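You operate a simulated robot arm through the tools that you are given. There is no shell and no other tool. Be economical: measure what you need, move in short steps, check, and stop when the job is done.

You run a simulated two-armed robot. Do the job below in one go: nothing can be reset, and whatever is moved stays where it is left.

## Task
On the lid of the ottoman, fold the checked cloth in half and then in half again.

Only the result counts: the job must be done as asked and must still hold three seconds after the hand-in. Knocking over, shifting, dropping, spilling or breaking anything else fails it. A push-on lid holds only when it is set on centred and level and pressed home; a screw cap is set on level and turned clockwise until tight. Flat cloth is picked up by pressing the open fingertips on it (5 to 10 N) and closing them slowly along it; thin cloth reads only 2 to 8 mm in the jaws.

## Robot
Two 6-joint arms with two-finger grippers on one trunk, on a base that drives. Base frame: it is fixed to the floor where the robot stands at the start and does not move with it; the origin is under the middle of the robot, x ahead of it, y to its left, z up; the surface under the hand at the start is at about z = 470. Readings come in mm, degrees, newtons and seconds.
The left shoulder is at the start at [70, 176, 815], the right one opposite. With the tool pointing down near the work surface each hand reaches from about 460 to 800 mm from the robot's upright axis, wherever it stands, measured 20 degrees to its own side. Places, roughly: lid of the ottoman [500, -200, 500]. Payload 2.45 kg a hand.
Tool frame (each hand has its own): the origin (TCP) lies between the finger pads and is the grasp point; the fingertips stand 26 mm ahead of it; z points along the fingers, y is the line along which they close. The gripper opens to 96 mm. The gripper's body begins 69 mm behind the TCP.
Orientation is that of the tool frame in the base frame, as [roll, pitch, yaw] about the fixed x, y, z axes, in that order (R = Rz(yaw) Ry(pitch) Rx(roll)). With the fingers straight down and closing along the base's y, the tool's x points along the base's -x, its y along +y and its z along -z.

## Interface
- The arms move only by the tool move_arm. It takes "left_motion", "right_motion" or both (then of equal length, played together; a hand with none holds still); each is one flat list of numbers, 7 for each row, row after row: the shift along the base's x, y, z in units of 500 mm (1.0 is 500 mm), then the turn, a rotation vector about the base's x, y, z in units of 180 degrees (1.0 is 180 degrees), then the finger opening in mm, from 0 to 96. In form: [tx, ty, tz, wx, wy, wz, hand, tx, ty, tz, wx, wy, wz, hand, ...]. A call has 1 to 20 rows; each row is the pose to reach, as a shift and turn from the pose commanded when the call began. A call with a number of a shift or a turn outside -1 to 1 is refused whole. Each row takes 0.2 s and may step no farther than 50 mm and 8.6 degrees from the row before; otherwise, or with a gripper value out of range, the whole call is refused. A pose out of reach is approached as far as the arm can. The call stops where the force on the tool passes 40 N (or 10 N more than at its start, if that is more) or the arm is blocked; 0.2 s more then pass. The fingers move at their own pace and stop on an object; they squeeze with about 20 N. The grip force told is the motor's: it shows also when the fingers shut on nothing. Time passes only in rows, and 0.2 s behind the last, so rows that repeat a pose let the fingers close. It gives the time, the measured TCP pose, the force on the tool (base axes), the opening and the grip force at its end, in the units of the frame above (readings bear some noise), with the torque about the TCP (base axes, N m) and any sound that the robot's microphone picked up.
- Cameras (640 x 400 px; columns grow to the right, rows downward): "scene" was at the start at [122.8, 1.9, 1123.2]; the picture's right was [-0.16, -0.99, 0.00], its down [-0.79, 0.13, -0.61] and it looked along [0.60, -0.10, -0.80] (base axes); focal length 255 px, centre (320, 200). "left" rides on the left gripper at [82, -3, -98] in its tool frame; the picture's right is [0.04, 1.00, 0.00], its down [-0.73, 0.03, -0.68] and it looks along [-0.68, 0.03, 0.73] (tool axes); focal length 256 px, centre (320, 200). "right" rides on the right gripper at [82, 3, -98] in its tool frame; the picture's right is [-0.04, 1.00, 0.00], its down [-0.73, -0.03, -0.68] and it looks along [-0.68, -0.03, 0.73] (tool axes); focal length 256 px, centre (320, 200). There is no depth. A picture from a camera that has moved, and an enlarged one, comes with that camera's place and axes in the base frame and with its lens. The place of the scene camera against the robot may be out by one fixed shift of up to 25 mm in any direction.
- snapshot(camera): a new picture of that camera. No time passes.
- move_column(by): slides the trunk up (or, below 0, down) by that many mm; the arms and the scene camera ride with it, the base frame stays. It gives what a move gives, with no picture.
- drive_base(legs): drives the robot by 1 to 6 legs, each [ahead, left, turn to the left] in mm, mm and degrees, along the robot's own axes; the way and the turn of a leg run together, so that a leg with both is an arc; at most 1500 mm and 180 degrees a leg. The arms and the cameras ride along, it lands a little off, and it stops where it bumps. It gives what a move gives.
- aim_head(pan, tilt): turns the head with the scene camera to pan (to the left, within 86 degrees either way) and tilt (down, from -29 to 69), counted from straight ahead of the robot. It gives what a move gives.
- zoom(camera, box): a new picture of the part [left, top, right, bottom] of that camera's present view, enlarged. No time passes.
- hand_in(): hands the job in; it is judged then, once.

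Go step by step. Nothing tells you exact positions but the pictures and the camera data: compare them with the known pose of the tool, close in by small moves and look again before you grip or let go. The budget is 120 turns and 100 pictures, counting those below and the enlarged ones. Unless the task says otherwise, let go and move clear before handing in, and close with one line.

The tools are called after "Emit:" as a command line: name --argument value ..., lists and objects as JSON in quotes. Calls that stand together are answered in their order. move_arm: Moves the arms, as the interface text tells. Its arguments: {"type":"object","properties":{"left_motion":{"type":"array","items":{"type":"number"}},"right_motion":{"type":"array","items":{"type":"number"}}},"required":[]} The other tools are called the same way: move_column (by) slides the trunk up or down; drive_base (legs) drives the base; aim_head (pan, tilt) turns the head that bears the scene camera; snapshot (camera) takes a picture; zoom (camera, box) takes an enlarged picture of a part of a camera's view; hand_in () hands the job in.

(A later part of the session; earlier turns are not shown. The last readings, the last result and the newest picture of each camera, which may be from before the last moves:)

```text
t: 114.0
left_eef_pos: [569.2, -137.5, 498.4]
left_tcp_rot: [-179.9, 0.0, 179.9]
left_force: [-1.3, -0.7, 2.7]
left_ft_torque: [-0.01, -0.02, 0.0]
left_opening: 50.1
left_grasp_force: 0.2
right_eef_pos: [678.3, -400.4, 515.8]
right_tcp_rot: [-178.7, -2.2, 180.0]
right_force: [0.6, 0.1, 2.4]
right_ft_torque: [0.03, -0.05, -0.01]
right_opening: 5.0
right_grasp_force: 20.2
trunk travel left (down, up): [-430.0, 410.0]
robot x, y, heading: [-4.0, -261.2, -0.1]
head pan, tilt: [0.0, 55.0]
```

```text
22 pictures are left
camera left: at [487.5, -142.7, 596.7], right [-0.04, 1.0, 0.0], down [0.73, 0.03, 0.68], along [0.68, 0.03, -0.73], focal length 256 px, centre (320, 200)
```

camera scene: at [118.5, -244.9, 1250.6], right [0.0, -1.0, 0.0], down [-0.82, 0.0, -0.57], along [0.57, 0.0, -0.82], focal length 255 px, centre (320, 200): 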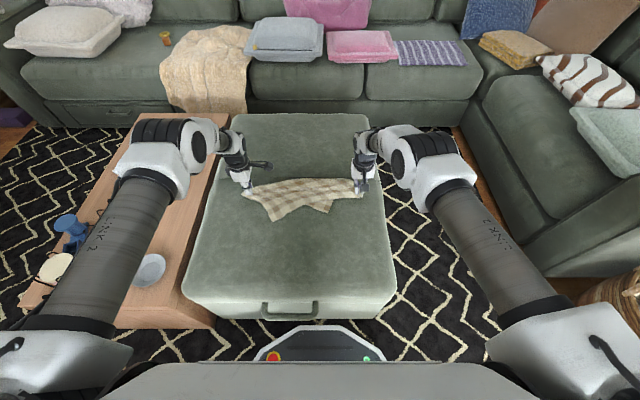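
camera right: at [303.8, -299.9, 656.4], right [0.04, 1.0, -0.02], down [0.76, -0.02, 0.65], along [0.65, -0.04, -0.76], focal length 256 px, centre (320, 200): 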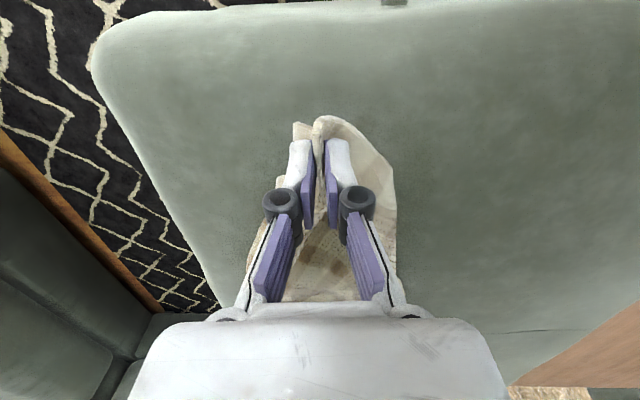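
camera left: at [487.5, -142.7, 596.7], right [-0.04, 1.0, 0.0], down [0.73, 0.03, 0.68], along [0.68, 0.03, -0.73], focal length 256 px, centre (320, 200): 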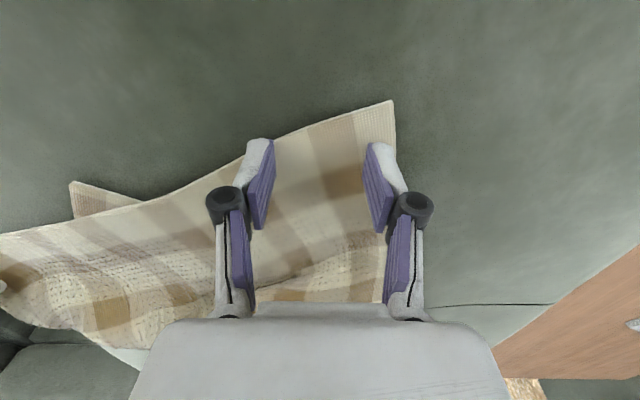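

Emit:
move_arm --left_motion '[0, 0, -0.003, 0, 0, 0, 50, 0, 0, -0.003, 0, 0, 0, 47, 0, 0, -0.002, 0, 0, 0, 44, 0, 0, -0.001, 0, 0, 0, 41, 0, 0, 0, 0, 0, 0, 38, 0, 0, 0.001, 0, 0, 0, 35, 0, 0, 0.002, 0, 0, 0, 32, 0, 0, 0.003, 0, 0, 0, 29, 0, 0, 0.003, 0, 0, 0, 26, 0, 0, 0.004, 0, 0, 0, 23, 0, 0, 0.004, 0, 0, 0, 20, 0, 0, 0.004, 0, 0, 0, 17, 0, 0, 0.004, 0, 0, 0, 14, 0, 0, 0.004, 0, 0, 0, 11, 0, 0, 0.004, 0, 0, 0, 8, 0, 0, 0.004, 0, 0, 0, 5, 0, 0, 0.004, 0, 0, 0, 2, 0, 0, 0.004, 0, 0, 0, 0, 0, 0, 0.004, 0, 0, 0, 0]'

```text
t: 118.0
left_eef_pos: [570.8, -138.7, 501.6]
left_tcp_rot: [-179.9, -0.1, -179.9]
left_force: [-0.4, -0.2, 2.1]
left_ft_torque: [0.01, -0.04, -0.02]
left_opening: 5.3
left_grasp_force: 20.1
right_eef_pos: [678.3, -399.9, 515.6]
right_tcp_rot: [-178.8, -2.4, 179.9]
right_force: [-0.2, 0.1, 2.0]
right_ft_torque: [0.02, -0.02, 0.02]
right_opening: 5.1
right_grasp_force: 19.8
trunk travel left (down, up): [-430.0, 410.0]
robot x, y, heading: [-0.2, -257.8, -0.1]
head pan, tilt: [0.0, 55.0]
```

Held (5.3 mm). I lift everything with the trunk until the cloth hangs freely from its near edge, then line the hands up and spread them.

Emit:
move_column --by 290

Emit:
move_arm --left_motion '[0, 0.03, 0, 0, 0, 0, 0, 0, 0.06, 0, 0, 0, 0, 0, 0, 0.09, 0, 0, 0, 0, 0, 0, 0.11, 0, 0, 0, 0, 0, 0, 0.12, 0, 0, 0, 0, 0, 0, 0.12, 0, 0, 0, 0, 0]' --right_motion '[-0.05, 0, -0.01, 0, 0, 0, 0, -0.1, 0, -0.02, 0, 0, 0, 0, -0.14, 0, -0.03, 0, 0, 0, 0, -0.18, 0, -0.03, 0, 0, 0, 0, -0.216, 0, -0.03, 0, 0, 0, 0, -0.216, 0, -0.03, 0, 0, 0, 0]'

Emit:
snapshot --camera "scene"

```text
t: 120.9
left_eef_pos: [570.3, -138.6, 789.4]
left_tcp_rot: [-179.9, -0.1, -180.0]
left_force: [0.8, -1.4, -0.1]
left_ft_torque: [-0.01, 0.0, 0.0]
left_opening: 5.4
left_grasp_force: 20.4
right_eef_pos: [678.0, -399.4, 804.6]
right_tcp_rot: [-178.7, -2.4, -180.0]
right_force: [-0.4, -0.6, -1.1]
right_ft_torque: [0.03, 0.02, 0.0]
right_opening: 5.0
right_grasp_force: 19.7
trunk travel left (down, up): [-720.0, 120.0]
robot x, y, heading: [-2.4, -261.2, -0.0]
head pan, tilt: [0.0, 55.0]
```

```text
t: 122.3
left_eef_pos: [571.1, -78.5, 791.8]
left_tcp_rot: [-179.9, -0.1, 180.0]
left_force: [0.7, 0.4, -0.8]
left_ft_torque: [0.03, 0.02, -0.03]
left_opening: 5.1
left_grasp_force: 19.7
right_eef_pos: [570.1, -400.6, 789.1]
right_tcp_rot: [-178.7, -2.4, 180.0]
right_force: [-0.3, 1.0, -0.4]
right_ft_torque: [0.0, 0.02, -0.01]
right_opening: 0.3
right_grasp_force: 19.9
trunk travel left (down, up): [-720.0, 120.0]
robot x, y, heading: [-2.1, -259.9, 0.3]
head pan, tilt: [0.0, 55.0]
```

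```text
21 pictures are left
camera scene: at [119.8, -245.1, 1540.2], right [0.0, -1.0, 0.0], down [-0.82, 0.0, -0.57], along [0.57, 0.0, -0.82], focal length 255 px, centre (320, 200)
```

scene: 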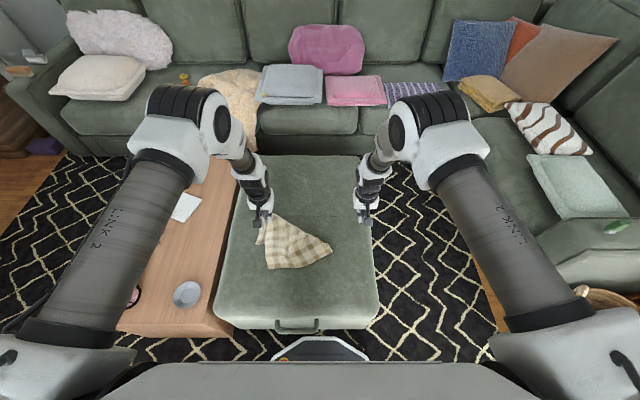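

The right hand's hold slipped while stretching; the left still holds the near-left corner. I'll lay the hanging panel down toward the robot by alternately driving back and lowering the trunk, so the rest unfolds behind it.

Emit:
drive_base --legs '[[-60, -20, 0]]'

Emit:
move_column --by -110

Emit:
drive_base --legs '[[-70, -20, 0]]'

Emit:
move_column --by -100

Emit:
drive_base --legs '[[-70, -20, 0]]'

Emit:
move_column --by -65

Emit:
snapshot --camera "scene"

```text
t: 123.3
left_eef_pos: [510.6, -98.6, 790.5]
left_tcp_rot: [-179.9, 0.0, -179.9]
left_force: [0.7, 0.9, -0.7]
left_ft_torque: [0.06, 0.0, 0.01]
left_opening: 5.3
left_grasp_force: 19.7
right_eef_pos: [510.3, -420.0, 789.9]
right_tcp_rot: [-178.7, -2.4, -180.0]
right_force: [-0.1, -0.5, -0.1]
right_ft_torque: [0.02, 0.01, 0.04]
right_opening: 0.0
right_grasp_force: 19.2
trunk travel left (down, up): [-720.0, 120.0]
robot x, y, heading: [-59.5, -278.7, 0.3]
head pan, tilt: [0.0, 55.0]
```

```text
t: 124.7
left_eef_pos: [511.1, -98.5, 682.1]
left_tcp_rot: [-179.9, 0.0, 180.0]
left_force: [0.2, -0.6, -0.3]
left_ft_torque: [0.01, 0.0, 0.0]
left_opening: 5.1
left_grasp_force: 19.9
right_eef_pos: [510.7, -420.5, 680.3]
right_tcp_rot: [-178.8, -2.4, -180.0]
right_force: [-0.1, -0.7, -0.3]
right_ft_torque: [0.01, -0.01, 0.02]
right_opening: 0.0
right_grasp_force: 19.8
trunk travel left (down, up): [-610.0, 230.0]
robot x, y, heading: [-61.7, -278.8, 0.1]
head pan, tilt: [0.0, 55.0]
```

```text
t: 125.7
left_eef_pos: [440.2, -119.4, 680.3]
left_tcp_rot: [-179.9, 0.0, -180.0]
left_force: [-0.2, 0.1, 0.4]
left_ft_torque: [-0.01, -0.01, 0.01]
left_opening: 5.1
left_grasp_force: 19.8
right_eef_pos: [439.1, -439.8, 680.2]
right_tcp_rot: [-178.8, -2.3, 179.9]
right_force: [-0.3, 0.6, 0.6]
right_ft_torque: [-0.01, -0.03, 0.03]
right_opening: 0.3
right_grasp_force: 20.0
trunk travel left (down, up): [-610.0, 230.0]
robot x, y, heading: [-130.8, -302.1, 0.1]
head pan, tilt: [0.0, 55.0]
```

```text
t: 127.1
left_eef_pos: [439.6, -118.4, 580.9]
left_tcp_rot: [-179.8, 0.0, 180.0]
left_force: [0.1, 0.6, -0.6]
left_ft_torque: [0.0, -0.04, 0.0]
left_opening: 5.4
left_grasp_force: 19.7
right_eef_pos: [439.8, -440.4, 580.7]
right_tcp_rot: [-178.8, -2.4, -180.0]
right_force: [-0.3, -0.6, 0.1]
right_ft_torque: [-0.02, -0.02, -0.03]
right_opening: 0.3
right_grasp_force: 20.4
trunk travel left (down, up): [-510.0, 330.0]
robot x, y, heading: [-130.7, -298.7, 0.2]
head pan, tilt: [0.0, 55.0]
```

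```text
t: 128.1
left_eef_pos: [369.9, -138.4, 581.5]
left_tcp_rot: [-179.9, 0.0, -180.0]
left_force: [-0.3, 0.1, -0.3]
left_ft_torque: [0.0, -0.02, 0.04]
left_opening: 5.2
left_grasp_force: 20.0
right_eef_pos: [370.5, -459.4, 580.9]
right_tcp_rot: [-178.8, -2.3, 180.0]
right_force: [0.2, -1.2, 0.7]
right_ft_torque: [0.0, 0.01, -0.01]
right_opening: 0.1
right_grasp_force: 20.1
trunk travel left (down, up): [-510.0, 330.0]
robot x, y, heading: [-203.9, -317.0, 0.0]
head pan, tilt: [0.0, 55.0]
```

```text
t: 129.1
left_eef_pos: [370.8, -139.0, 515.3]
left_tcp_rot: [-179.9, 0.0, 180.0]
left_force: [-0.2, 0.8, 1.2]
left_ft_torque: [0.04, 0.03, 0.03]
left_opening: 5.3
left_grasp_force: 20.2
right_eef_pos: [371.3, -460.5, 515.2]
right_tcp_rot: [-178.7, -2.3, 180.0]
right_force: [-0.1, 1.1, 0.0]
right_ft_torque: [0.02, 0.0, 0.0]
right_opening: 0.2
right_grasp_force: 20.0
trunk travel left (down, up): [-445.0, 395.0]
robot x, y, heading: [-202.4, -320.7, 0.1]
head pan, tilt: [0.0, 55.0]
```

```text
20 pictures are left
camera scene: at [-80.6, -305.0, 1265.4], right [0.0, -1.0, 0.0], down [-0.82, 0.0, -0.57], along [0.57, 0.0, -0.82], focal length 255 px, centre (320, 200)
```

scene: 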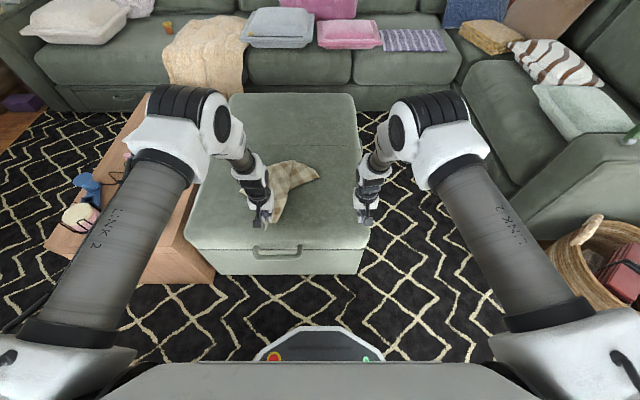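

Emit:
zoom --camera "scene" --box '[200, 140, 360, 250]'

```text
3.64 times, centred on (280, 195) of scene
camera zoom: at [-80.6, -305.0, 1265.4], right [0.0, -1.0, 0.0], down [-0.82, 0.0, -0.57], along [0.57, 0.0, -0.82], focal length 927 px, centre (466, 218)
```

zoom: 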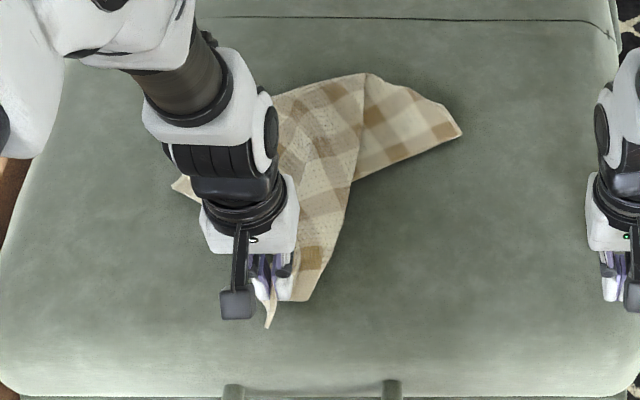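

Partly spread now, with one corner out at right (≈589, −308). I release the left corner flat on the lid, rise, and reposition the base for an overview.

Emit:
move_arm --left_motion '[0, 0, -0.024, 0, 0, 0, 0, 0, 0, -0.024, 0, 0, 0, 50, 0, 0, -0.024, 0, 0, 0, 50, 0, 0, 0.05, 0, 0, 0, 50, 0, 0.05, 0.12, 0, 0, 0, 50, 0, 0.1, 0.2, 0, 0, 0, 60, 0, 0.15, 0.28, 0, 0, 0, 60, 0, 0.2, 0.36, 0, 0, 0, 60]' --right_motion '[0, 0, 0.05, 0, 0, 0, 0, 0, 0, 0.1, 0.003, -0.006, 0, 50, 0, 0, 0.15, 0.006, -0.012, 0, 50, 0, 0, 0.2, 0.006, -0.012, 0, 50, 0, 0, 0.25, 0.006, -0.012, 0, 50, 0, 0, 0.3, 0.006, -0.012, 0, 60, 0, 0, 0.33, 0.006, -0.012, 0, 60, 0, 0, 0.36, 0.006, -0.012, 0, 60]'

Emit:
drive_base --legs '[[100, 90, 0]]'

Emit:
zoom --camera "scene" --box '[180, 100, 460, 290]'

```text
t: 130.9
left_eef_pos: [369.2, -37.3, 698.2]
left_tcp_rot: [-179.9, -0.1, -180.0]
left_force: [-0.9, -1.1, -0.1]
left_ft_torque: [0.02, -0.01, 0.04]
left_opening: 59.7
left_grasp_force: 0.0
right_eef_pos: [370.3, -460.8, 696.7]
right_tcp_rot: [-179.9, -0.1, 180.0]
right_force: [-0.4, -0.2, -0.3]
right_ft_torque: [0.02, -0.04, -0.02]
right_opening: 59.8
right_grasp_force: 0.1
trunk travel left (down, up): [-445.0, 395.0]
robot x, y, heading: [-204.5, -323.2, -0.1]
head pan, tilt: [0.0, 55.0]
```

```text
t: 132.2
left_eef_pos: [472.5, 52.3, 695.4]
left_tcp_rot: [-179.8, -0.1, -179.9]
left_force: [0.2, 0.8, -0.7]
left_ft_torque: [-0.02, 0.02, 0.05]
left_opening: 60.0
left_grasp_force: 0.0
right_eef_pos: [472.3, -370.8, 695.4]
right_tcp_rot: [-179.9, -0.2, -179.9]
right_force: [-0.5, 0.5, 0.6]
right_ft_torque: [-0.02, 0.05, 0.01]
right_opening: 60.0
right_grasp_force: 0.1
trunk travel left (down, up): [-445.0, 395.0]
robot x, y, heading: [-103.8, -232.8, -0.1]
head pan, tilt: [0.0, 55.0]
```

```text
2.11 times, centred on (320, 195) of scene
camera zoom: at [20.9, -214.4, 1265.2], right [0.0, -1.0, 0.0], down [-0.82, 0.0, -0.57], along [0.57, 0.0, -0.82], focal length 537 px, centre (320, 210)
```

zoom: 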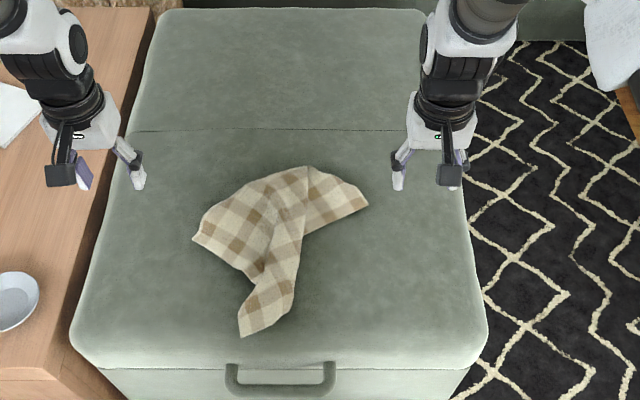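

Now it's clear: near-left corner N ≈ (345, −110), far-left ≈ (508, 6), near-right ≈ (582, −301). I'll have the right hand pinch the near-right corner (closing along x) and drag it out to the right, opening the cloth.

Emit:
drive_base --legs '[[0, 40, 0]]'

Emit:
move_arm --right_motion '[0.02, 0.01, -0.026, 0, 0, 0.045, 50, 0.04, 0.02, -0.052, 0, 0, 0.09, 50, 0.06, 0.03, -0.08, 0, 0, 0.135, 50, 0.08, 0.04, -0.11, 0, 0, 0.18, 50, 0.1, 0.05, -0.14, 0, 0, 0.225, 50, 0.12, 0.06, -0.17, 0, 0, 0.27, 50, 0.14, 0.07, -0.2, 0, 0, 0.315, 50, 0.16, 0.08, -0.23, 0, 0, 0.36, 50, 0.18, 0.09, -0.26, 0, 0, 0.405, 50, 0.2, 0.1, -0.29, 0, 0, 0.45, 50, 0.222, 0.102, -0.31, 0, 0, 0.495, 50, 0.222, 0.102, -0.31, 0, 0, 0.5, 50]'

Emit:
snapshot --camera "right"

```text
t: 133.1
left_eef_pos: [470.8, 92.7, 694.5]
left_tcp_rot: [-179.7, 0.0, -179.9]
left_force: [-0.2, 0.8, 0.0]
left_ft_torque: [-0.03, 0.02, -0.02]
left_opening: 60.3
left_grasp_force: 0.1
right_eef_pos: [472.7, -330.2, 695.8]
right_tcp_rot: [-179.8, -0.3, -179.9]
right_force: [0.0, 0.4, 0.7]
right_ft_torque: [-0.04, 0.04, -0.01]
right_opening: 59.8
right_grasp_force: 0.0
trunk travel left (down, up): [-445.0, 395.0]
robot x, y, heading: [-101.8, -188.7, 0.1]
head pan, tilt: [0.0, 55.0]
```

```text
t: 135.7
left_eef_pos: [470.3, 94.0, 697.6]
left_tcp_rot: [-179.9, 0.0, -179.9]
left_force: [0.1, 0.0, -0.8]
left_ft_torque: [0.03, -0.03, -0.02]
left_opening: 60.0
left_grasp_force: 0.0
right_eef_pos: [582.5, -278.8, 539.6]
right_tcp_rot: [180.0, -0.3, -89.8]
right_force: [-1.1, 0.3, -0.6]
right_ft_torque: [0.0, 0.01, -0.01]
right_opening: 50.0
right_grasp_force: 0.0
trunk travel left (down, up): [-445.0, 395.0]
robot x, y, heading: [-101.1, -193.8, -0.0]
head pan, tilt: [0.0, 55.0]
```

```text
17 pictures are left
camera right: at [579.6, -360.1, 637.8], right [-1.0, 0.04, 0.0], down [0.03, 0.74, 0.68], along [0.03, 0.68, -0.74], focal length 256 px, centre (320, 200)
```

right: 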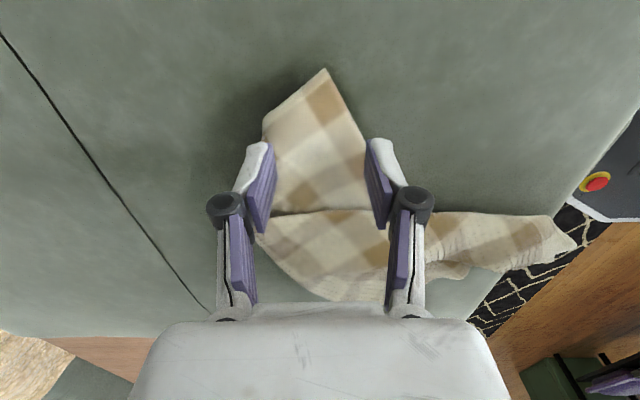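

Emit:
move_arm --right_motion '[-0.004, -0.02, -0.04, 0, 0, 0, 50, -0.004, -0.02, -0.07, 0, 0, 0, 50, -0.004, -0.02, -0.08, 0, 0, 0, 50, -0.004, -0.02, -0.084, 0, 0, 0, 50, -0.004, -0.02, -0.084, 0, 0, 0, 50]'

```text
t: 136.9
left_eef_pos: [469.9, 92.6, 696.8]
left_tcp_rot: [-179.8, 0.0, -179.8]
left_force: [-0.2, 0.1, 0.6]
left_ft_torque: [0.02, 0.01, 0.02]
left_opening: 60.3
left_grasp_force: 0.0
right_eef_pos: [580.3, -289.3, 498.5]
right_tcp_rot: [-179.8, -0.2, -89.9]
right_force: [-1.2, 1.0, 4.9]
right_ft_torque: [0.07, -0.15, 0.04]
right_opening: 50.6
right_grasp_force: 0.4
trunk travel left (down, up): [-445.0, 395.0]
robot x, y, heading: [-103.8, -185.6, 0.5]
head pan, tilt: [0.0, 55.0]
```

Emit:
move_arm --right_motion '[0, 0, -0.001, 0, 0, 0, 50, 0, 0, -0.001, 0, 0, 0, 47, 0, 0, 0, 0, 0, 0, 44, 0, 0, 0.001, 0, 0, 0, 41, 0, 0, 0.002, 0, 0, 0, 38, 0, 0, 0.003, 0, 0, 0, 35, 0, 0, 0.004, 0, 0, 0, 32, 0, 0, 0.005, 0, 0, 0, 29, 0, 0, 0.005, 0, 0, 0, 26, 0, 0, 0.006, 0, 0, 0, 23, 0, 0, 0.006, 0, 0, 0, 20, 0, 0, 0.006, 0, 0, 0, 17, 0, 0, 0.006, 0, 0, 0, 14, 0, 0, 0.006, 0, 0, 0, 11, 0, 0, 0.006, 0, 0, 0, 8, 0, 0, 0.006, 0, 0, 0, 5, 0, 0, 0.006, 0, 0, 0, 2, 0, 0, 0.006, 0, 0, 0, 0, 0, 0, 0.006, 0, 0, 0, 0]'

```text
t: 140.9
left_eef_pos: [470.8, 92.6, 695.9]
left_tcp_rot: [-180.0, -0.1, 180.0]
left_force: [-0.7, 0.3, 0.7]
left_ft_torque: [0.0, -0.01, 0.01]
left_opening: 60.1
left_grasp_force: 0.1
right_eef_pos: [580.3, -288.0, 500.4]
right_tcp_rot: [-179.9, -0.2, -89.9]
right_force: [-0.4, -0.1, -0.9]
right_ft_torque: [0.02, 0.01, -0.01]
right_opening: 4.8
right_grasp_force: 20.2
trunk travel left (down, up): [-445.0, 395.0]
robot x, y, heading: [-99.2, -192.2, 0.1]
head pan, tilt: [0.0, 55.0]
```

Held. I lift it slightly and draw it right and nearer.

Emit:
move_arm --right_motion '[0, -0.03, 0.06, 0, 0, 0, 0, -0.03, -0.07, 0.12, 0, 0, 0, 0, -0.08, -0.11, 0.14, 0, 0, 0, 0, -0.13, -0.15, 0.14, 0, 0, 0, 0, -0.18, -0.19, 0.12, 0, 0, 0, 0, -0.22, -0.22, 0.09, 0, 0, 0, 0, -0.26, -0.23, 0.05, 0, 0, 0, 0, -0.26, -0.23, 0.03, 0, 0, 0, 0]'

Emit:
zoom --camera "scene" --box '[180, 100, 460, 290]'

```text
t: 142.7
left_eef_pos: [469.5, 92.6, 695.9]
left_tcp_rot: [-179.8, -0.1, -179.9]
left_force: [0.2, -0.4, 0.2]
left_ft_torque: [-0.01, -0.01, 0.01]
left_opening: 59.9
left_grasp_force: 0.1
right_eef_pos: [449.5, -403.4, 516.0]
right_tcp_rot: [-179.9, -0.2, -89.9]
right_force: [0.2, 0.3, -0.6]
right_ft_torque: [0.03, 0.02, -0.02]
right_opening: 4.7
right_grasp_force: 20.1
trunk travel left (down, up): [-445.0, 395.0]
robot x, y, heading: [-100.1, -188.7, 0.1]
head pan, tilt: [0.0, 55.0]
```

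```text
2.11 times, centred on (320, 195) of scene
camera zoom: at [20.1, -175.2, 1265.3], right [0.0, -1.0, 0.0], down [-0.82, 0.0, -0.57], along [0.57, 0.0, -0.82], focal length 537 px, centre (320, 210)
```

zoom: 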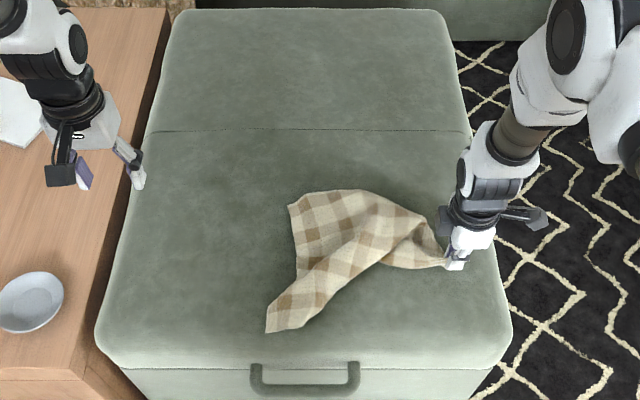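

The cloth is opening up: N ≈ (338, −103), far-left ≈ (581, −131), right hand holds near-right at (450, −403). I shift the base right (compensating with the right arm) so the left can take N.

Emit:
move_arm --right_motion '[0.02, 0.05, 0, 0, 0, 0, 0, 0.03, 0.1, 0, 0, 0, 0, 0, 0.04, 0.13, 0, 0, 0, 0, 0]'

Emit:
drive_base --legs '[[-20, -68, 0]]'

Emit:
move_arm --left_motion '[-0.026, -0.05, -0.045, 0, 0, 0, 50, -0.052, -0.1, -0.09, 0, 0, 0, 50, -0.078, -0.15, -0.135, 0, 0, 0, 50, -0.104, -0.2, -0.18, 0, 0, 0, 50, -0.13, -0.25, -0.225, 0, 0, 0, 50, -0.156, -0.29, -0.27, 0, 0, 0, 50, -0.156, -0.29, -0.27, 0, 0, 0, 50]'

Emit:
snapshot --camera "left"

```text
t: 143.5
left_eef_pos: [470.4, 93.4, 695.8]
left_tcp_rot: [-179.9, 0.0, -180.0]
left_force: [0.2, -0.6, 0.3]
left_ft_torque: [0.03, 0.0, 0.01]
left_opening: 60.1
left_grasp_force: 0.2
right_eef_pos: [470.0, -339.6, 517.1]
right_tcp_rot: [-180.0, -0.1, -89.9]
right_force: [0.0, 0.2, 0.3]
right_ft_torque: [-0.02, 0.04, -0.03]
right_opening: 4.7
right_grasp_force: 20.5
trunk travel left (down, up): [-445.0, 395.0]
robot x, y, heading: [-102.1, -189.3, -0.0]
head pan, tilt: [0.0, 55.0]
```

```text
t: 144.5
left_eef_pos: [450.1, 23.9, 697.2]
left_tcp_rot: [180.0, -0.1, -180.0]
left_force: [-0.7, -0.3, 0.5]
left_ft_torque: [0.04, -0.02, -0.01]
left_opening: 60.3
left_grasp_force: 0.1
right_eef_pos: [449.9, -408.5, 515.9]
right_tcp_rot: [-179.8, -0.1, -89.9]
right_force: [-0.9, -0.3, -0.4]
right_ft_torque: [0.03, 0.0, 0.03]
right_opening: 4.7
right_grasp_force: 20.0
trunk travel left (down, up): [-445.0, 395.0]
robot x, y, heading: [-124.7, -255.4, 0.0]
head pan, tilt: [0.0, 55.0]
```

```text
t: 146.1
left_eef_pos: [373.2, -121.7, 561.6]
left_tcp_rot: [-179.9, 0.0, -180.0]
left_force: [-0.1, -0.2, -0.8]
left_ft_torque: [-0.03, 0.0, 0.01]
left_opening: 50.2
left_grasp_force: 0.1
right_eef_pos: [450.6, -407.7, 517.0]
right_tcp_rot: [-179.9, -0.1, -90.0]
right_force: [0.0, 0.3, -0.2]
right_ft_torque: [0.03, 0.03, 0.01]
right_opening: 4.7
right_grasp_force: 20.0
trunk travel left (down, up): [-445.0, 395.0]
robot x, y, heading: [-122.6, -258.5, -0.2]
head pan, tilt: [0.0, 55.0]
```

```text
15 pictures are left
camera left: at [291.0, -126.0, 659.9], right [-0.04, 1.0, 0.0], down [0.73, 0.03, 0.68], along [0.68, 0.03, -0.73], focal length 256 px, centre (320, 200)
```

left: 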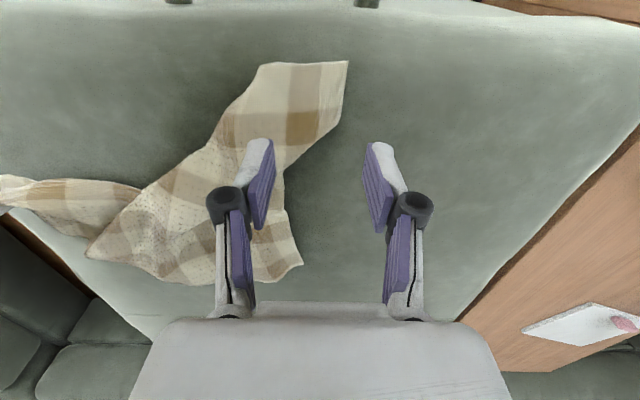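

N's corner is at (339, −106), its edges lined up with the axes. I nudge the base, place the left hand there with 60 mm opening, and come down to contact.

Emit:
drive_base --legs '[[0, -12, 0]]'

Emit:
move_arm --left_motion '[-0.02, 0.005, -0.04, 0, 0, 0, 60, -0.034, 0.01, -0.08, 0, 0, 0, 60, -0.034, 0.01, -0.11, 0, 0, 0, 60, -0.034, 0.01, -0.124, 0, 0, 0, 60, -0.034, 0.01, -0.13, 0, 0, 0, 60, -0.034, 0.01, -0.13, 0, 0, 0, 60]'

```text
t: 146.9
left_eef_pos: [372.5, -133.9, 562.5]
left_tcp_rot: [-179.9, 0.0, 180.0]
left_force: [0.6, 0.6, 0.2]
left_ft_torque: [-0.02, -0.03, -0.04]
left_opening: 49.9
left_grasp_force: 0.1
right_eef_pos: [449.8, -419.9, 516.3]
right_tcp_rot: [-179.9, -0.2, -90.0]
right_force: [0.7, -0.2, 0.1]
right_ft_torque: [-0.03, 0.04, 0.0]
right_opening: 4.6
right_grasp_force: 20.0
trunk travel left (down, up): [-445.0, 395.0]
robot x, y, heading: [-120.7, -267.7, -0.1]
head pan, tilt: [0.0, 55.0]
```

```text
t: 148.3
left_eef_pos: [356.8, -129.5, 497.6]
left_tcp_rot: [-179.8, -0.1, -180.0]
left_force: [-1.2, 0.6, 9.4]
left_ft_torque: [-0.29, -0.01, -0.02]
left_opening: 59.3
left_grasp_force: 0.1
right_eef_pos: [449.4, -420.1, 516.6]
right_tcp_rot: [-179.9, -0.2, -90.0]
right_force: [0.1, 0.0, -0.3]
right_ft_torque: [0.0, 0.02, 0.01]
right_opening: 4.6
right_grasp_force: 19.9
trunk travel left (down, up): [-445.0, 395.0]
robot x, y, heading: [-121.3, -269.0, 0.3]
head pan, tilt: [0.0, 55.0]
```

Emit:
move_arm --left_motion '[0, 0, 0.001, 0, 0, 0, 57, 0, 0, 0.001, 0, 0, 0, 54, 0, 0, 0.002, 0, 0, 0, 50, 0, 0, 0.002, 0, 0, 0, 46, 0, 0, 0.003, 0, 0, 0, 42, 0, 0, 0.004, 0, 0, 0, 38, 0, 0, 0.005, 0, 0, 0, 34, 0, 0, 0.006, 0, 0, 0, 30, 0, 0, 0.006, 0, 0, 0, 26, 0, 0, 0.007, 0, 0, 0, 23, 0, 0, 0.007, 0, 0, 0, 20, 0, 0, 0.007, 0, 0, 0, 17, 0, 0, 0.007, 0, 0, 0, 14, 0, 0, 0.007, 0, 0, 0, 11, 0, 0, 0.007, 0, 0, 0, 8, 0, 0, 0.007, 0, 0, 0, 5, 0, 0, 0.007, 0, 0, 0, 2, 0, 0, 0.007, 0, 0, 0, 0, 0, 0, 0.007, 0, 0, 0, 0]'

```text
t: 152.3
left_eef_pos: [357.4, -128.8, 500.5]
left_tcp_rot: [-179.9, 0.1, 180.0]
left_force: [1.7, -4.0, 8.7]
left_ft_torque: [-0.14, -0.1, -0.01]
left_opening: 4.1
left_grasp_force: 20.3
right_eef_pos: [449.7, -421.1, 517.1]
right_tcp_rot: [-179.9, -0.2, -90.0]
right_force: [-0.1, -0.7, 1.0]
right_ft_torque: [0.0, 0.01, 0.03]
right_opening: 4.8
right_grasp_force: 20.1
trunk travel left (down, up): [-445.0, 395.0]
robot x, y, heading: [-122.0, -268.9, 0.1]
head pan, tilt: [0.0, 55.0]
```

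Both near corners are held. I raise the trunk so the cloth hangs, then align the hands and spread carefully, not too tight.

Emit:
move_column --by 285

Emit:
move_arm --left_motion '[0.04, 0, 0.01, 0, 0, 0, 0, 0.08, 0, 0.02, 0, 0, 0, 0, 0.12, 0.01, 0.03, 0, 0, 0, 0, 0.16, 0.03, 0.03, 0, 0, 0, 0, 0.186, 0.05, 0.03, 0, 0, 0, 0, 0.186, 0.06, 0.03, 0, 0, 0, 0, 0.186, 0.06, 0.03, 0, 0, 0, 0]'

Emit:
snapshot --camera "scene"

```text
t: 155.2
left_eef_pos: [356.2, -128.5, 784.4]
left_tcp_rot: [-179.9, -0.1, -180.0]
left_force: [0.7, -0.4, -0.8]
left_ft_torque: [0.03, -0.03, 0.0]
left_opening: 4.3
left_grasp_force: 20.0
right_eef_pos: [449.6, -419.7, 801.4]
right_tcp_rot: [180.0, -0.2, -90.0]
right_force: [0.4, 0.4, -0.3]
right_ft_torque: [-0.01, 0.0, 0.01]
right_opening: 4.8
right_grasp_force: 19.9
trunk travel left (down, up): [-730.0, 110.0]
robot x, y, heading: [-123.5, -271.1, 0.1]
head pan, tilt: [0.0, 55.0]
```

```text
t: 156.8
left_eef_pos: [449.3, -98.2, 799.4]
left_tcp_rot: [-179.9, -0.2, 179.9]
left_force: [0.0, 0.4, -0.5]
left_ft_torque: [-0.01, 0.03, 0.0]
left_opening: 4.3
left_grasp_force: 19.6
right_eef_pos: [449.9, -420.3, 800.5]
right_tcp_rot: [-179.9, -0.2, -90.0]
right_force: [0.2, 1.4, -0.8]
right_ft_torque: [-0.04, 0.02, 0.01]
right_opening: 4.6
right_grasp_force: 20.3
trunk travel left (down, up): [-730.0, 110.0]
robot x, y, heading: [-121.8, -273.1, -0.0]
head pan, tilt: [0.0, 55.0]
```

```text
14 pictures are left
camera scene: at [0.3, -255.3, 1550.3], right [0.0, -1.0, 0.0], down [-0.82, 0.0, -0.57], along [0.57, 0.0, -0.82], focal length 255 px, centre (320, 200)
```

scene: 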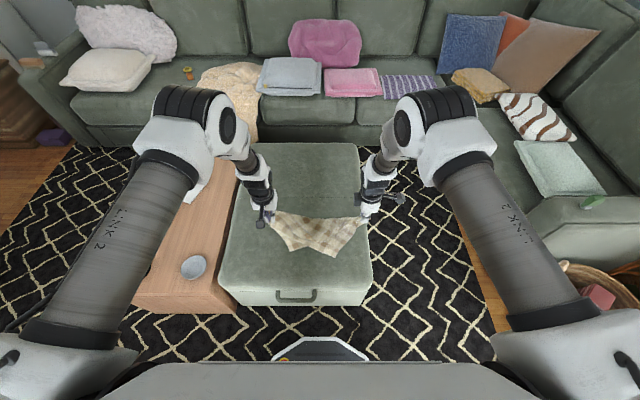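

Both held, hanging with slack. I spread a little more, with low tension.

Emit:
move_arm --left_motion '[0, 0.016, 0, 0, 0, 0, 0, 0, 0.032, 0, 0, 0, 0, 0, 0, 0.048, 0, 0, 0, 0, 0, 0, 0.048, 0, 0, 0, 0, 0]'

Emit:
zoom --camera "scene" --box '[230, 190, 400, 280]'

```text
t: 157.8
left_eef_pos: [450.0, -74.6, 799.4]
left_tcp_rot: [-179.9, 0.0, -180.0]
left_force: [0.6, -0.3, -0.1]
left_ft_torque: [0.02, 0.0, 0.01]
left_opening: 4.2
left_grasp_force: 20.3
right_eef_pos: [450.1, -420.5, 801.3]
right_tcp_rot: [-179.9, -0.2, -90.0]
right_force: [0.2, -1.4, -1.0]
right_ft_torque: [0.02, 0.04, 0.03]
right_opening: 4.7
right_grasp_force: 20.1
trunk travel left (down, up): [-730.0, 110.0]
robot x, y, heading: [-123.6, -273.1, 0.2]
head pan, tilt: [0.0, 55.0]
```

```text
3.76 times, centred on (315, 235) of scene
camera zoom: at [0.1, -255.4, 1550.3], right [0.0, -1.0, 0.0], down [-0.82, 0.0, -0.57], along [0.57, 0.0, -0.82], focal length 960 px, centre (339, 68)
```

zoom: 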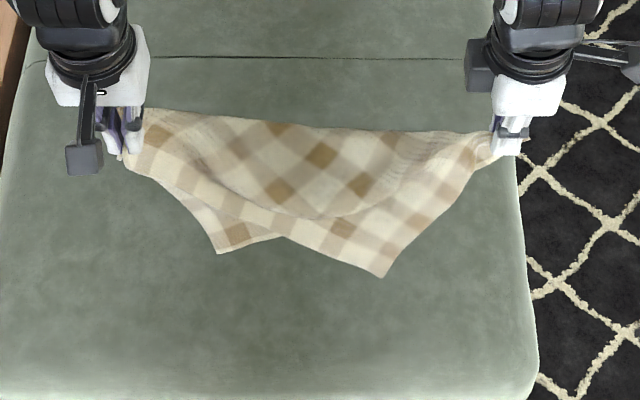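

The hands again hold a diagonal (near-left, far-right), with the near-right corner hanging in front. I lay it down moving forward, so that corner ends on top toward me, ready for the right hand.

Emit:
move_arm --left_motion '[0.05, 0, 0, 0, 0, 0, 0, 0.1, 0, 0, 0, 0, 0, 0, 0.14, 0, 0, 0, 0, 0, 0]' --right_motion '[0.05, 0, 0, 0, 0, 0, 0, 0.1, 0, 0, 0, 0, 0, 0, 0.14, 0, 0, 0, 0, 0, 0]'

Emit:
move_column --by -90

Emit:
drive_base --legs '[[60, 0, 0]]'

Emit:
move_column --by -100

Emit:
drive_base --legs '[[60, 0, 0]]'

Emit:
move_column --by -98

Emit:
zoom --camera "scene" --box '[180, 120, 460, 300]'

```text
t: 158.6
left_eef_pos: [520.6, -75.3, 800.0]
left_tcp_rot: [-179.9, 0.0, -180.0]
left_force: [-0.3, -0.6, -0.6]
left_ft_torque: [0.03, 0.04, 0.0]
left_opening: 4.3
left_grasp_force: 20.1
right_eef_pos: [520.9, -418.8, 801.0]
right_tcp_rot: [-179.9, -0.2, -90.1]
right_force: [0.1, 0.1, -0.6]
right_ft_torque: [0.01, 0.06, 0.0]
right_opening: 4.6
right_grasp_force: 20.0
trunk travel left (down, up): [-730.0, 110.0]
robot x, y, heading: [-122.9, -270.7, -0.1]
head pan, tilt: [0.0, 55.0]
```

```text
t: 159.8
left_eef_pos: [519.9, -75.5, 711.0]
left_tcp_rot: [-179.9, 0.0, -179.9]
left_force: [0.5, 0.7, 0.2]
left_ft_torque: [0.06, -0.01, 0.01]
left_opening: 4.5
left_grasp_force: 20.2
right_eef_pos: [520.4, -419.8, 711.4]
right_tcp_rot: [180.0, -0.2, -90.1]
right_force: [0.3, -0.1, 0.0]
right_ft_torque: [-0.01, 0.04, -0.01]
right_opening: 4.7
right_grasp_force: 19.9
trunk travel left (down, up): [-640.0, 200.0]
robot x, y, heading: [-120.0, -268.8, -0.0]
head pan, tilt: [0.0, 55.0]
```

```text
t: 160.8
left_eef_pos: [580.6, -76.5, 710.0]
left_tcp_rot: [-179.9, -0.1, 180.0]
left_force: [-0.5, 0.1, -1.3]
left_ft_torque: [-0.01, 0.04, -0.02]
left_opening: 4.4
left_grasp_force: 20.3
right_eef_pos: [580.2, -420.0, 710.3]
right_tcp_rot: [-179.9, -0.2, -90.0]
right_force: [-0.2, 0.0, -0.5]
right_ft_torque: [0.03, 0.08, 0.04]
right_opening: 4.6
right_grasp_force: 19.4
trunk travel left (down, up): [-640.0, 200.0]
robot x, y, heading: [-63.9, -272.7, 0.2]
head pan, tilt: [0.0, 55.0]
```

```text
t: 162.1
left_eef_pos: [579.3, -75.3, 610.4]
left_tcp_rot: [-179.9, 0.0, 180.0]
left_force: [-0.7, -0.5, -0.2]
left_ft_torque: [0.02, 0.0, 0.0]
left_opening: 4.3
left_grasp_force: 20.0
right_eef_pos: [579.4, -419.7, 610.8]
right_tcp_rot: [-179.9, -0.2, -90.0]
right_force: [0.0, 0.9, -0.2]
right_ft_torque: [-0.02, 0.07, 0.03]
right_opening: 4.6
right_grasp_force: 19.7
trunk travel left (down, up): [-540.0, 300.0]
robot x, y, heading: [-64.2, -269.6, 0.3]
head pan, tilt: [0.0, 55.0]
```

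```text
t: 163.1
left_eef_pos: [640.5, -76.2, 608.9]
left_tcp_rot: [-180.0, -0.1, -180.0]
left_force: [0.3, -0.2, -0.5]
left_ft_torque: [0.02, 0.0, -0.05]
left_opening: 3.9
left_grasp_force: 19.8
right_eef_pos: [640.4, -419.9, 608.7]
right_tcp_rot: [-180.0, -0.2, -90.0]
right_force: [0.6, -0.6, 0.2]
right_ft_torque: [-0.03, 0.08, -0.04]
right_opening: 4.7
right_grasp_force: 20.2
trunk travel left (down, up): [-540.0, 300.0]
robot x, y, heading: [-3.8, -270.4, -0.2]
head pan, tilt: [0.0, 55.0]
```

```text
t: 164.4
left_eef_pos: [639.4, -75.9, 513.3]
left_tcp_rot: [-179.8, 0.0, -180.0]
left_force: [0.4, 0.0, 2.2]
left_ft_torque: [0.01, -0.07, 0.05]
left_opening: 4.2
left_grasp_force: 19.7
right_eef_pos: [640.0, -420.2, 513.8]
right_tcp_rot: [-179.9, -0.3, -90.1]
right_force: [-0.5, -0.2, 0.8]
right_ft_torque: [-0.02, 0.07, -0.03]
right_opening: 4.6
right_grasp_force: 19.7
trunk travel left (down, up): [-442.0, 398.0]
robot x, y, heading: [-2.9, -268.4, 0.3]
head pan, tilt: [0.0, 55.0]
```

```text
2.22 times, centred on (320, 210) of scene
camera zoom: at [119.1, -255.3, 1262.4], right [0.0, -1.0, 0.0], down [-0.82, 0.0, -0.57], along [0.57, 0.0, -0.82], focal length 567 px, centre (320, 178)
```

zoom: 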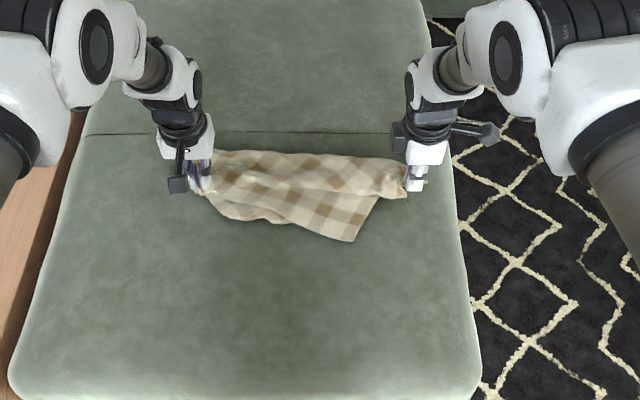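

Laid with the near-right corner on top at about (549, −315). The right hand lets go and, with a small base shift compensated by the left arm, moves above that corner.

Emit:
move_arm --right_motion '[0, 0, -0.018, 0, 0, 0, 4, 0, 0, -0.018, 0, 0, 0, 40, 0, 0, 0, 0, 0, 0, 40, 0, 0, 0.05, 0, 0, -0.04, 40, 0, 0, 0.1, 0, 0, -0.08, 50, 0, 0, 0.13, 0, 0, -0.12, 50]' --left_motion '[0, 0, 0, 0, 0, 0, 0, 0, 0, 0, 0, 0, 0, 0, 0, 0, 0, 0, 0, 0, 0, 0, 0, 0.02, 0, 0, 0, 0, 0, -0.035, 0.02, 0, 0, 0, 0, 0, -0.07, 0.02, 0, 0, 0, 0]'

Emit:
drive_base --legs '[[0, 70, 0]]'

Emit:
move_arm --right_motion '[-0.02, 0.01, 0, 0, 0, -0.045, 50, -0.04, 0.02, 0, 0, 0, -0.09, 50, -0.06, 0.03, 0, 0, 0, -0.135, 50, -0.08, 0.04, 0, 0, 0, -0.18, 50, -0.1, 0.05, 0, 0, 0, -0.225, 50, -0.12, 0.054, 0, 0, 0, -0.27, 50, -0.126, 0.054, 0, 0, 0, -0.315, 50, -0.126, 0.054, 0, 0, 0, -0.36, 50, -0.126, 0.054, 0, 0, 0, -0.38, 50]' --left_motion '[0, -0.02, 0, 0, 0, 0, 0, 0, -0.04, 0, 0, 0, 0, 0, 0, -0.06, 0, 0, 0, 0, 0, 0, -0.07, 0, 0, 0, 0, 0, 0, -0.07, -0.01, 0, 0, 0, 0, 0, -0.07, -0.02, 0, 0, 0, 0, 0, -0.07, -0.02, 0, 0, 0, 0, 0, -0.07, -0.02, 0, 0, 0, 0, 0, -0.07, -0.02, 0, 0, 0, 0]'

Emit:
snapshot --camera "right"

```text
t: 165.8
left_eef_pos: [639.5, -111.0, 522.3]
left_tcp_rot: [-179.9, 0.0, -180.0]
left_force: [0.3, -0.6, -0.4]
left_ft_torque: [0.04, 0.0, 0.03]
left_opening: 4.3
left_grasp_force: 19.6
right_eef_pos: [639.3, -420.4, 577.2]
right_tcp_rot: [-179.9, -0.2, -111.8]
right_force: [0.1, 0.1, 0.4]
right_ft_torque: [0.0, -0.03, 0.01]
right_opening: 50.2
right_grasp_force: 0.0
trunk travel left (down, up): [-442.0, 398.0]
robot x, y, heading: [-1.6, -272.4, 0.1]
head pan, tilt: [0.0, 55.0]
```

```text
t: 166.8
left_eef_pos: [638.7, -39.7, 522.5]
left_tcp_rot: [-179.8, -0.1, -179.9]
left_force: [1.0, 0.3, -1.2]
left_ft_torque: [0.0, 0.03, -0.01]
left_opening: 4.3
left_grasp_force: 20.0
right_eef_pos: [640.3, -350.5, 577.9]
right_tcp_rot: [-179.8, -0.3, -111.6]
right_force: [0.2, 0.2, 0.0]
right_ft_torque: [-0.04, 0.03, 0.03]
right_opening: 49.6
right_grasp_force: 0.2
trunk travel left (down, up): [-442.0, 398.0]
robot x, y, heading: [-5.1, -202.8, -0.0]
head pan, tilt: [0.0, 55.0]
```

```text
t: 168.8
left_eef_pos: [639.0, -75.1, 512.5]
left_tcp_rot: [-179.9, 0.0, 180.0]
left_force: [-1.3, -1.5, 2.5]
left_ft_torque: [-0.01, 0.01, -0.04]
left_opening: 4.2
left_grasp_force: 20.4
right_eef_pos: [577.1, -324.1, 578.2]
right_tcp_rot: [-180.0, -0.2, 179.8]
right_force: [-0.2, -0.4, 0.1]
right_ft_torque: [0.01, 0.02, -0.02]
right_opening: 50.0
right_grasp_force: 0.2
trunk travel left (down, up): [-442.0, 398.0]
robot x, y, heading: [0.3, -200.4, -0.0]
head pan, tilt: [0.0, 55.0]
```

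```text
11 pictures are left
camera right: at [495.5, -319.7, 675.5], right [0.04, 1.0, 0.0], down [0.74, -0.03, 0.68], along [0.68, -0.03, -0.74], focal length 256 px, centre (320, 200)
```

right: 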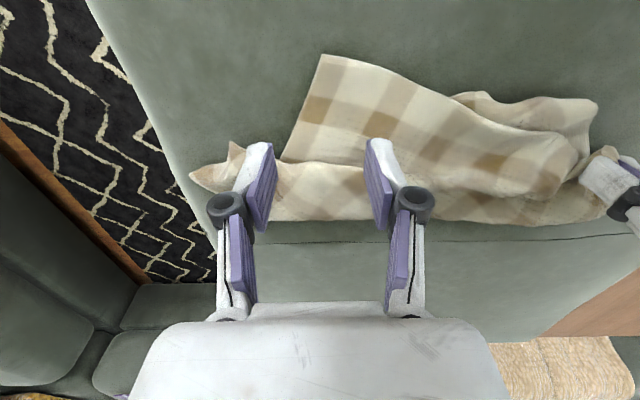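

The near-right corner tip is at (542, −321). I place the right hand just inside it and lower to contact.

Emit:
move_arm --right_motion '[-0.006, 0.03, -0.05, 0, 0, 0, 50, -0.01, 0.06, -0.1, 0, 0, 0, 50, -0.01, 0.06, -0.14, 0, 0, 0, 50, -0.01, 0.06, -0.155, 0, 0, 0, 50, -0.01, 0.06, -0.16, 0, 0, 0, 50, -0.01, 0.06, -0.16, 0, 0, 0, 50]'

```text
t: 170.2
left_eef_pos: [637.9, -74.5, 513.5]
left_tcp_rot: [-179.9, 0.0, -180.0]
left_force: [-0.4, -2.0, 2.5]
left_ft_torque: [-0.01, 0.01, -0.02]
left_opening: 4.2
left_grasp_force: 20.0
right_eef_pos: [571.7, -293.9, 498.9]
right_tcp_rot: [-179.9, -0.1, 179.9]
right_force: [-0.8, -0.6, 7.1]
right_ft_torque: [0.05, 0.01, 0.0]
right_opening: 48.4
right_grasp_force: 0.0
trunk travel left (down, up): [-442.0, 398.0]
robot x, y, heading: [-6.7, -200.6, -0.1]
head pan, tilt: [0.0, 55.0]
```

Emit:
move_arm --right_motion '[0, 0, 0, 0, 0, 0, 47, 0, 0, 0, 0, 0, 0, 44, 0, 0, 0.001, 0, 0, 0, 41, 0, 0, 0.002, 0, 0, 0, 38, 0, 0, 0.003, 0, 0, 0, 35, 0, 0, 0.004, 0, 0, 0, 32, 0, 0, 0.005, 0, 0, 0, 29, 0, 0, 0.005, 0, 0, 0, 26, 0, 0, 0.006, 0, 0, 0, 23, 0, 0, 0.006, 0, 0, 0, 20, 0, 0, 0.006, 0, 0, 0, 17, 0, 0, 0.006, 0, 0, 0, 14, 0, 0, 0.006, 0, 0, 0, 11, 0, 0, 0.006, 0, 0, 0, 8, 0, 0, 0.006, 0, 0, 0, 5, 0, 0, 0.006, 0, 0, 0, 2, 0, 0, 0.006, 0, 0, 0, 0, 0, 0, 0.006, 0, 0, 0, 0]'

```text
t: 174.0
left_eef_pos: [639.8, -75.3, 512.8]
left_tcp_rot: [180.0, 0.1, -180.0]
left_force: [-1.2, -0.9, 3.3]
left_ft_torque: [-0.02, 0.0, -0.02]
left_opening: 4.4
left_grasp_force: 20.0
right_eef_pos: [571.9, -292.8, 500.9]
right_tcp_rot: [-179.9, -0.2, -179.9]
right_force: [0.1, 0.4, 0.1]
right_ft_torque: [0.0, 0.03, 0.0]
right_opening: 4.6
right_grasp_force: 19.5
trunk travel left (down, up): [-442.0, 398.0]
robot x, y, heading: [-0.5, -199.3, -0.1]
head pan, tilt: [0.0, 55.0]
```

Held (4.6 mm). I raise the trunk and align the hands to a 305 mm span.

Emit:
move_column --by 290

Emit:
move_arm --left_motion '[-0.03, 0.01, 0, 0, 0, 0, 0, -0.06, 0.02, -0.01, 0, 0, 0, 0, -0.09, 0.03, -0.02, 0, 0, 0, 0, -0.12, 0.05, -0.024, 0, 0, 0, 0, -0.136, 0.06, -0.024, 0, 0, 0, 0, -0.136, 0.07, -0.024, 0, 0, 0, 0, -0.136, 0.07, -0.024, 0, 0, 0, 0]' --right_motion '[0, -0.01, 0, 0, 0, 0, 0, 0, -0.02, 0, 0, 0, 0, 0, 0, -0.04, 0, 0, 0, 0, 0, 0, -0.06, 0, 0, 0, 0, 0, 0, -0.08, 0, 0, 0, 0, 0, 0, -0.1, 0, 0, 0, 0, 0, 0, -0.1, 0, 0, 0, 0, 0]'

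Emit:
zoom --camera "scene" --box '[220, 170, 400, 290]'

```text
t: 176.9
left_eef_pos: [639.7, -76.1, 802.9]
left_tcp_rot: [-180.0, 0.0, -180.0]
left_force: [0.6, 0.2, -0.2]
left_ft_torque: [0.0, 0.0, 0.01]
left_opening: 4.2
left_grasp_force: 19.6
right_eef_pos: [572.5, -293.2, 790.1]
right_tcp_rot: [-179.8, -0.3, -180.0]
right_force: [0.2, -0.3, -0.8]
right_ft_torque: [0.05, 0.01, 0.02]
right_opening: 4.8
right_grasp_force: 19.9
trunk travel left (down, up): [-732.0, 108.0]
robot x, y, heading: [-1.1, -200.3, -0.1]
head pan, tilt: [0.0, 55.0]
```

```text
t: 178.5
left_eef_pos: [570.8, -40.9, 792.4]
left_tcp_rot: [-179.8, 0.0, 180.0]
left_force: [-0.1, -18.7, 0.8]
left_ft_torque: [-0.53, -0.02, -0.06]
left_opening: 8.2
left_grasp_force: 19.8
right_eef_pos: [572.7, -343.1, 791.0]
right_tcp_rot: [-179.9, -0.2, -180.0]
right_force: [-0.4, 17.3, -0.4]
right_ft_torque: [0.54, 0.01, 0.15]
right_opening: 5.7
right_grasp_force: 20.3
trunk travel left (down, up): [-732.0, 108.0]
robot x, y, heading: [-3.6, -195.6, 0.2]
head pan, tilt: [0.0, 55.0]
```

```text
3.33 times, centred on (310, 230) of scene
camera zoom: at [119.6, -184.9, 1552.3], right [0.0, -1.0, 0.0], down [-0.82, 0.0, -0.57], along [0.57, 0.0, -0.82], focal length 850 px, centre (353, 100)
```

zoom: 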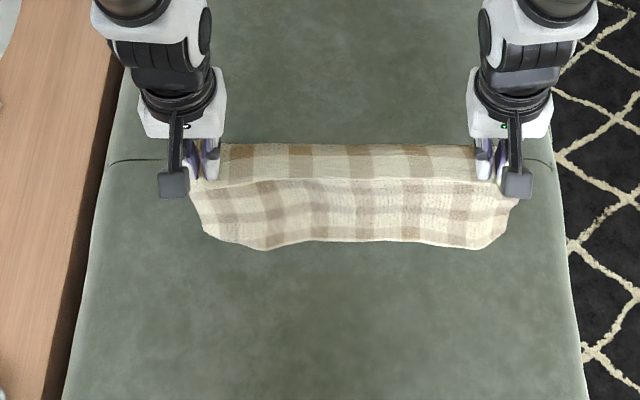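

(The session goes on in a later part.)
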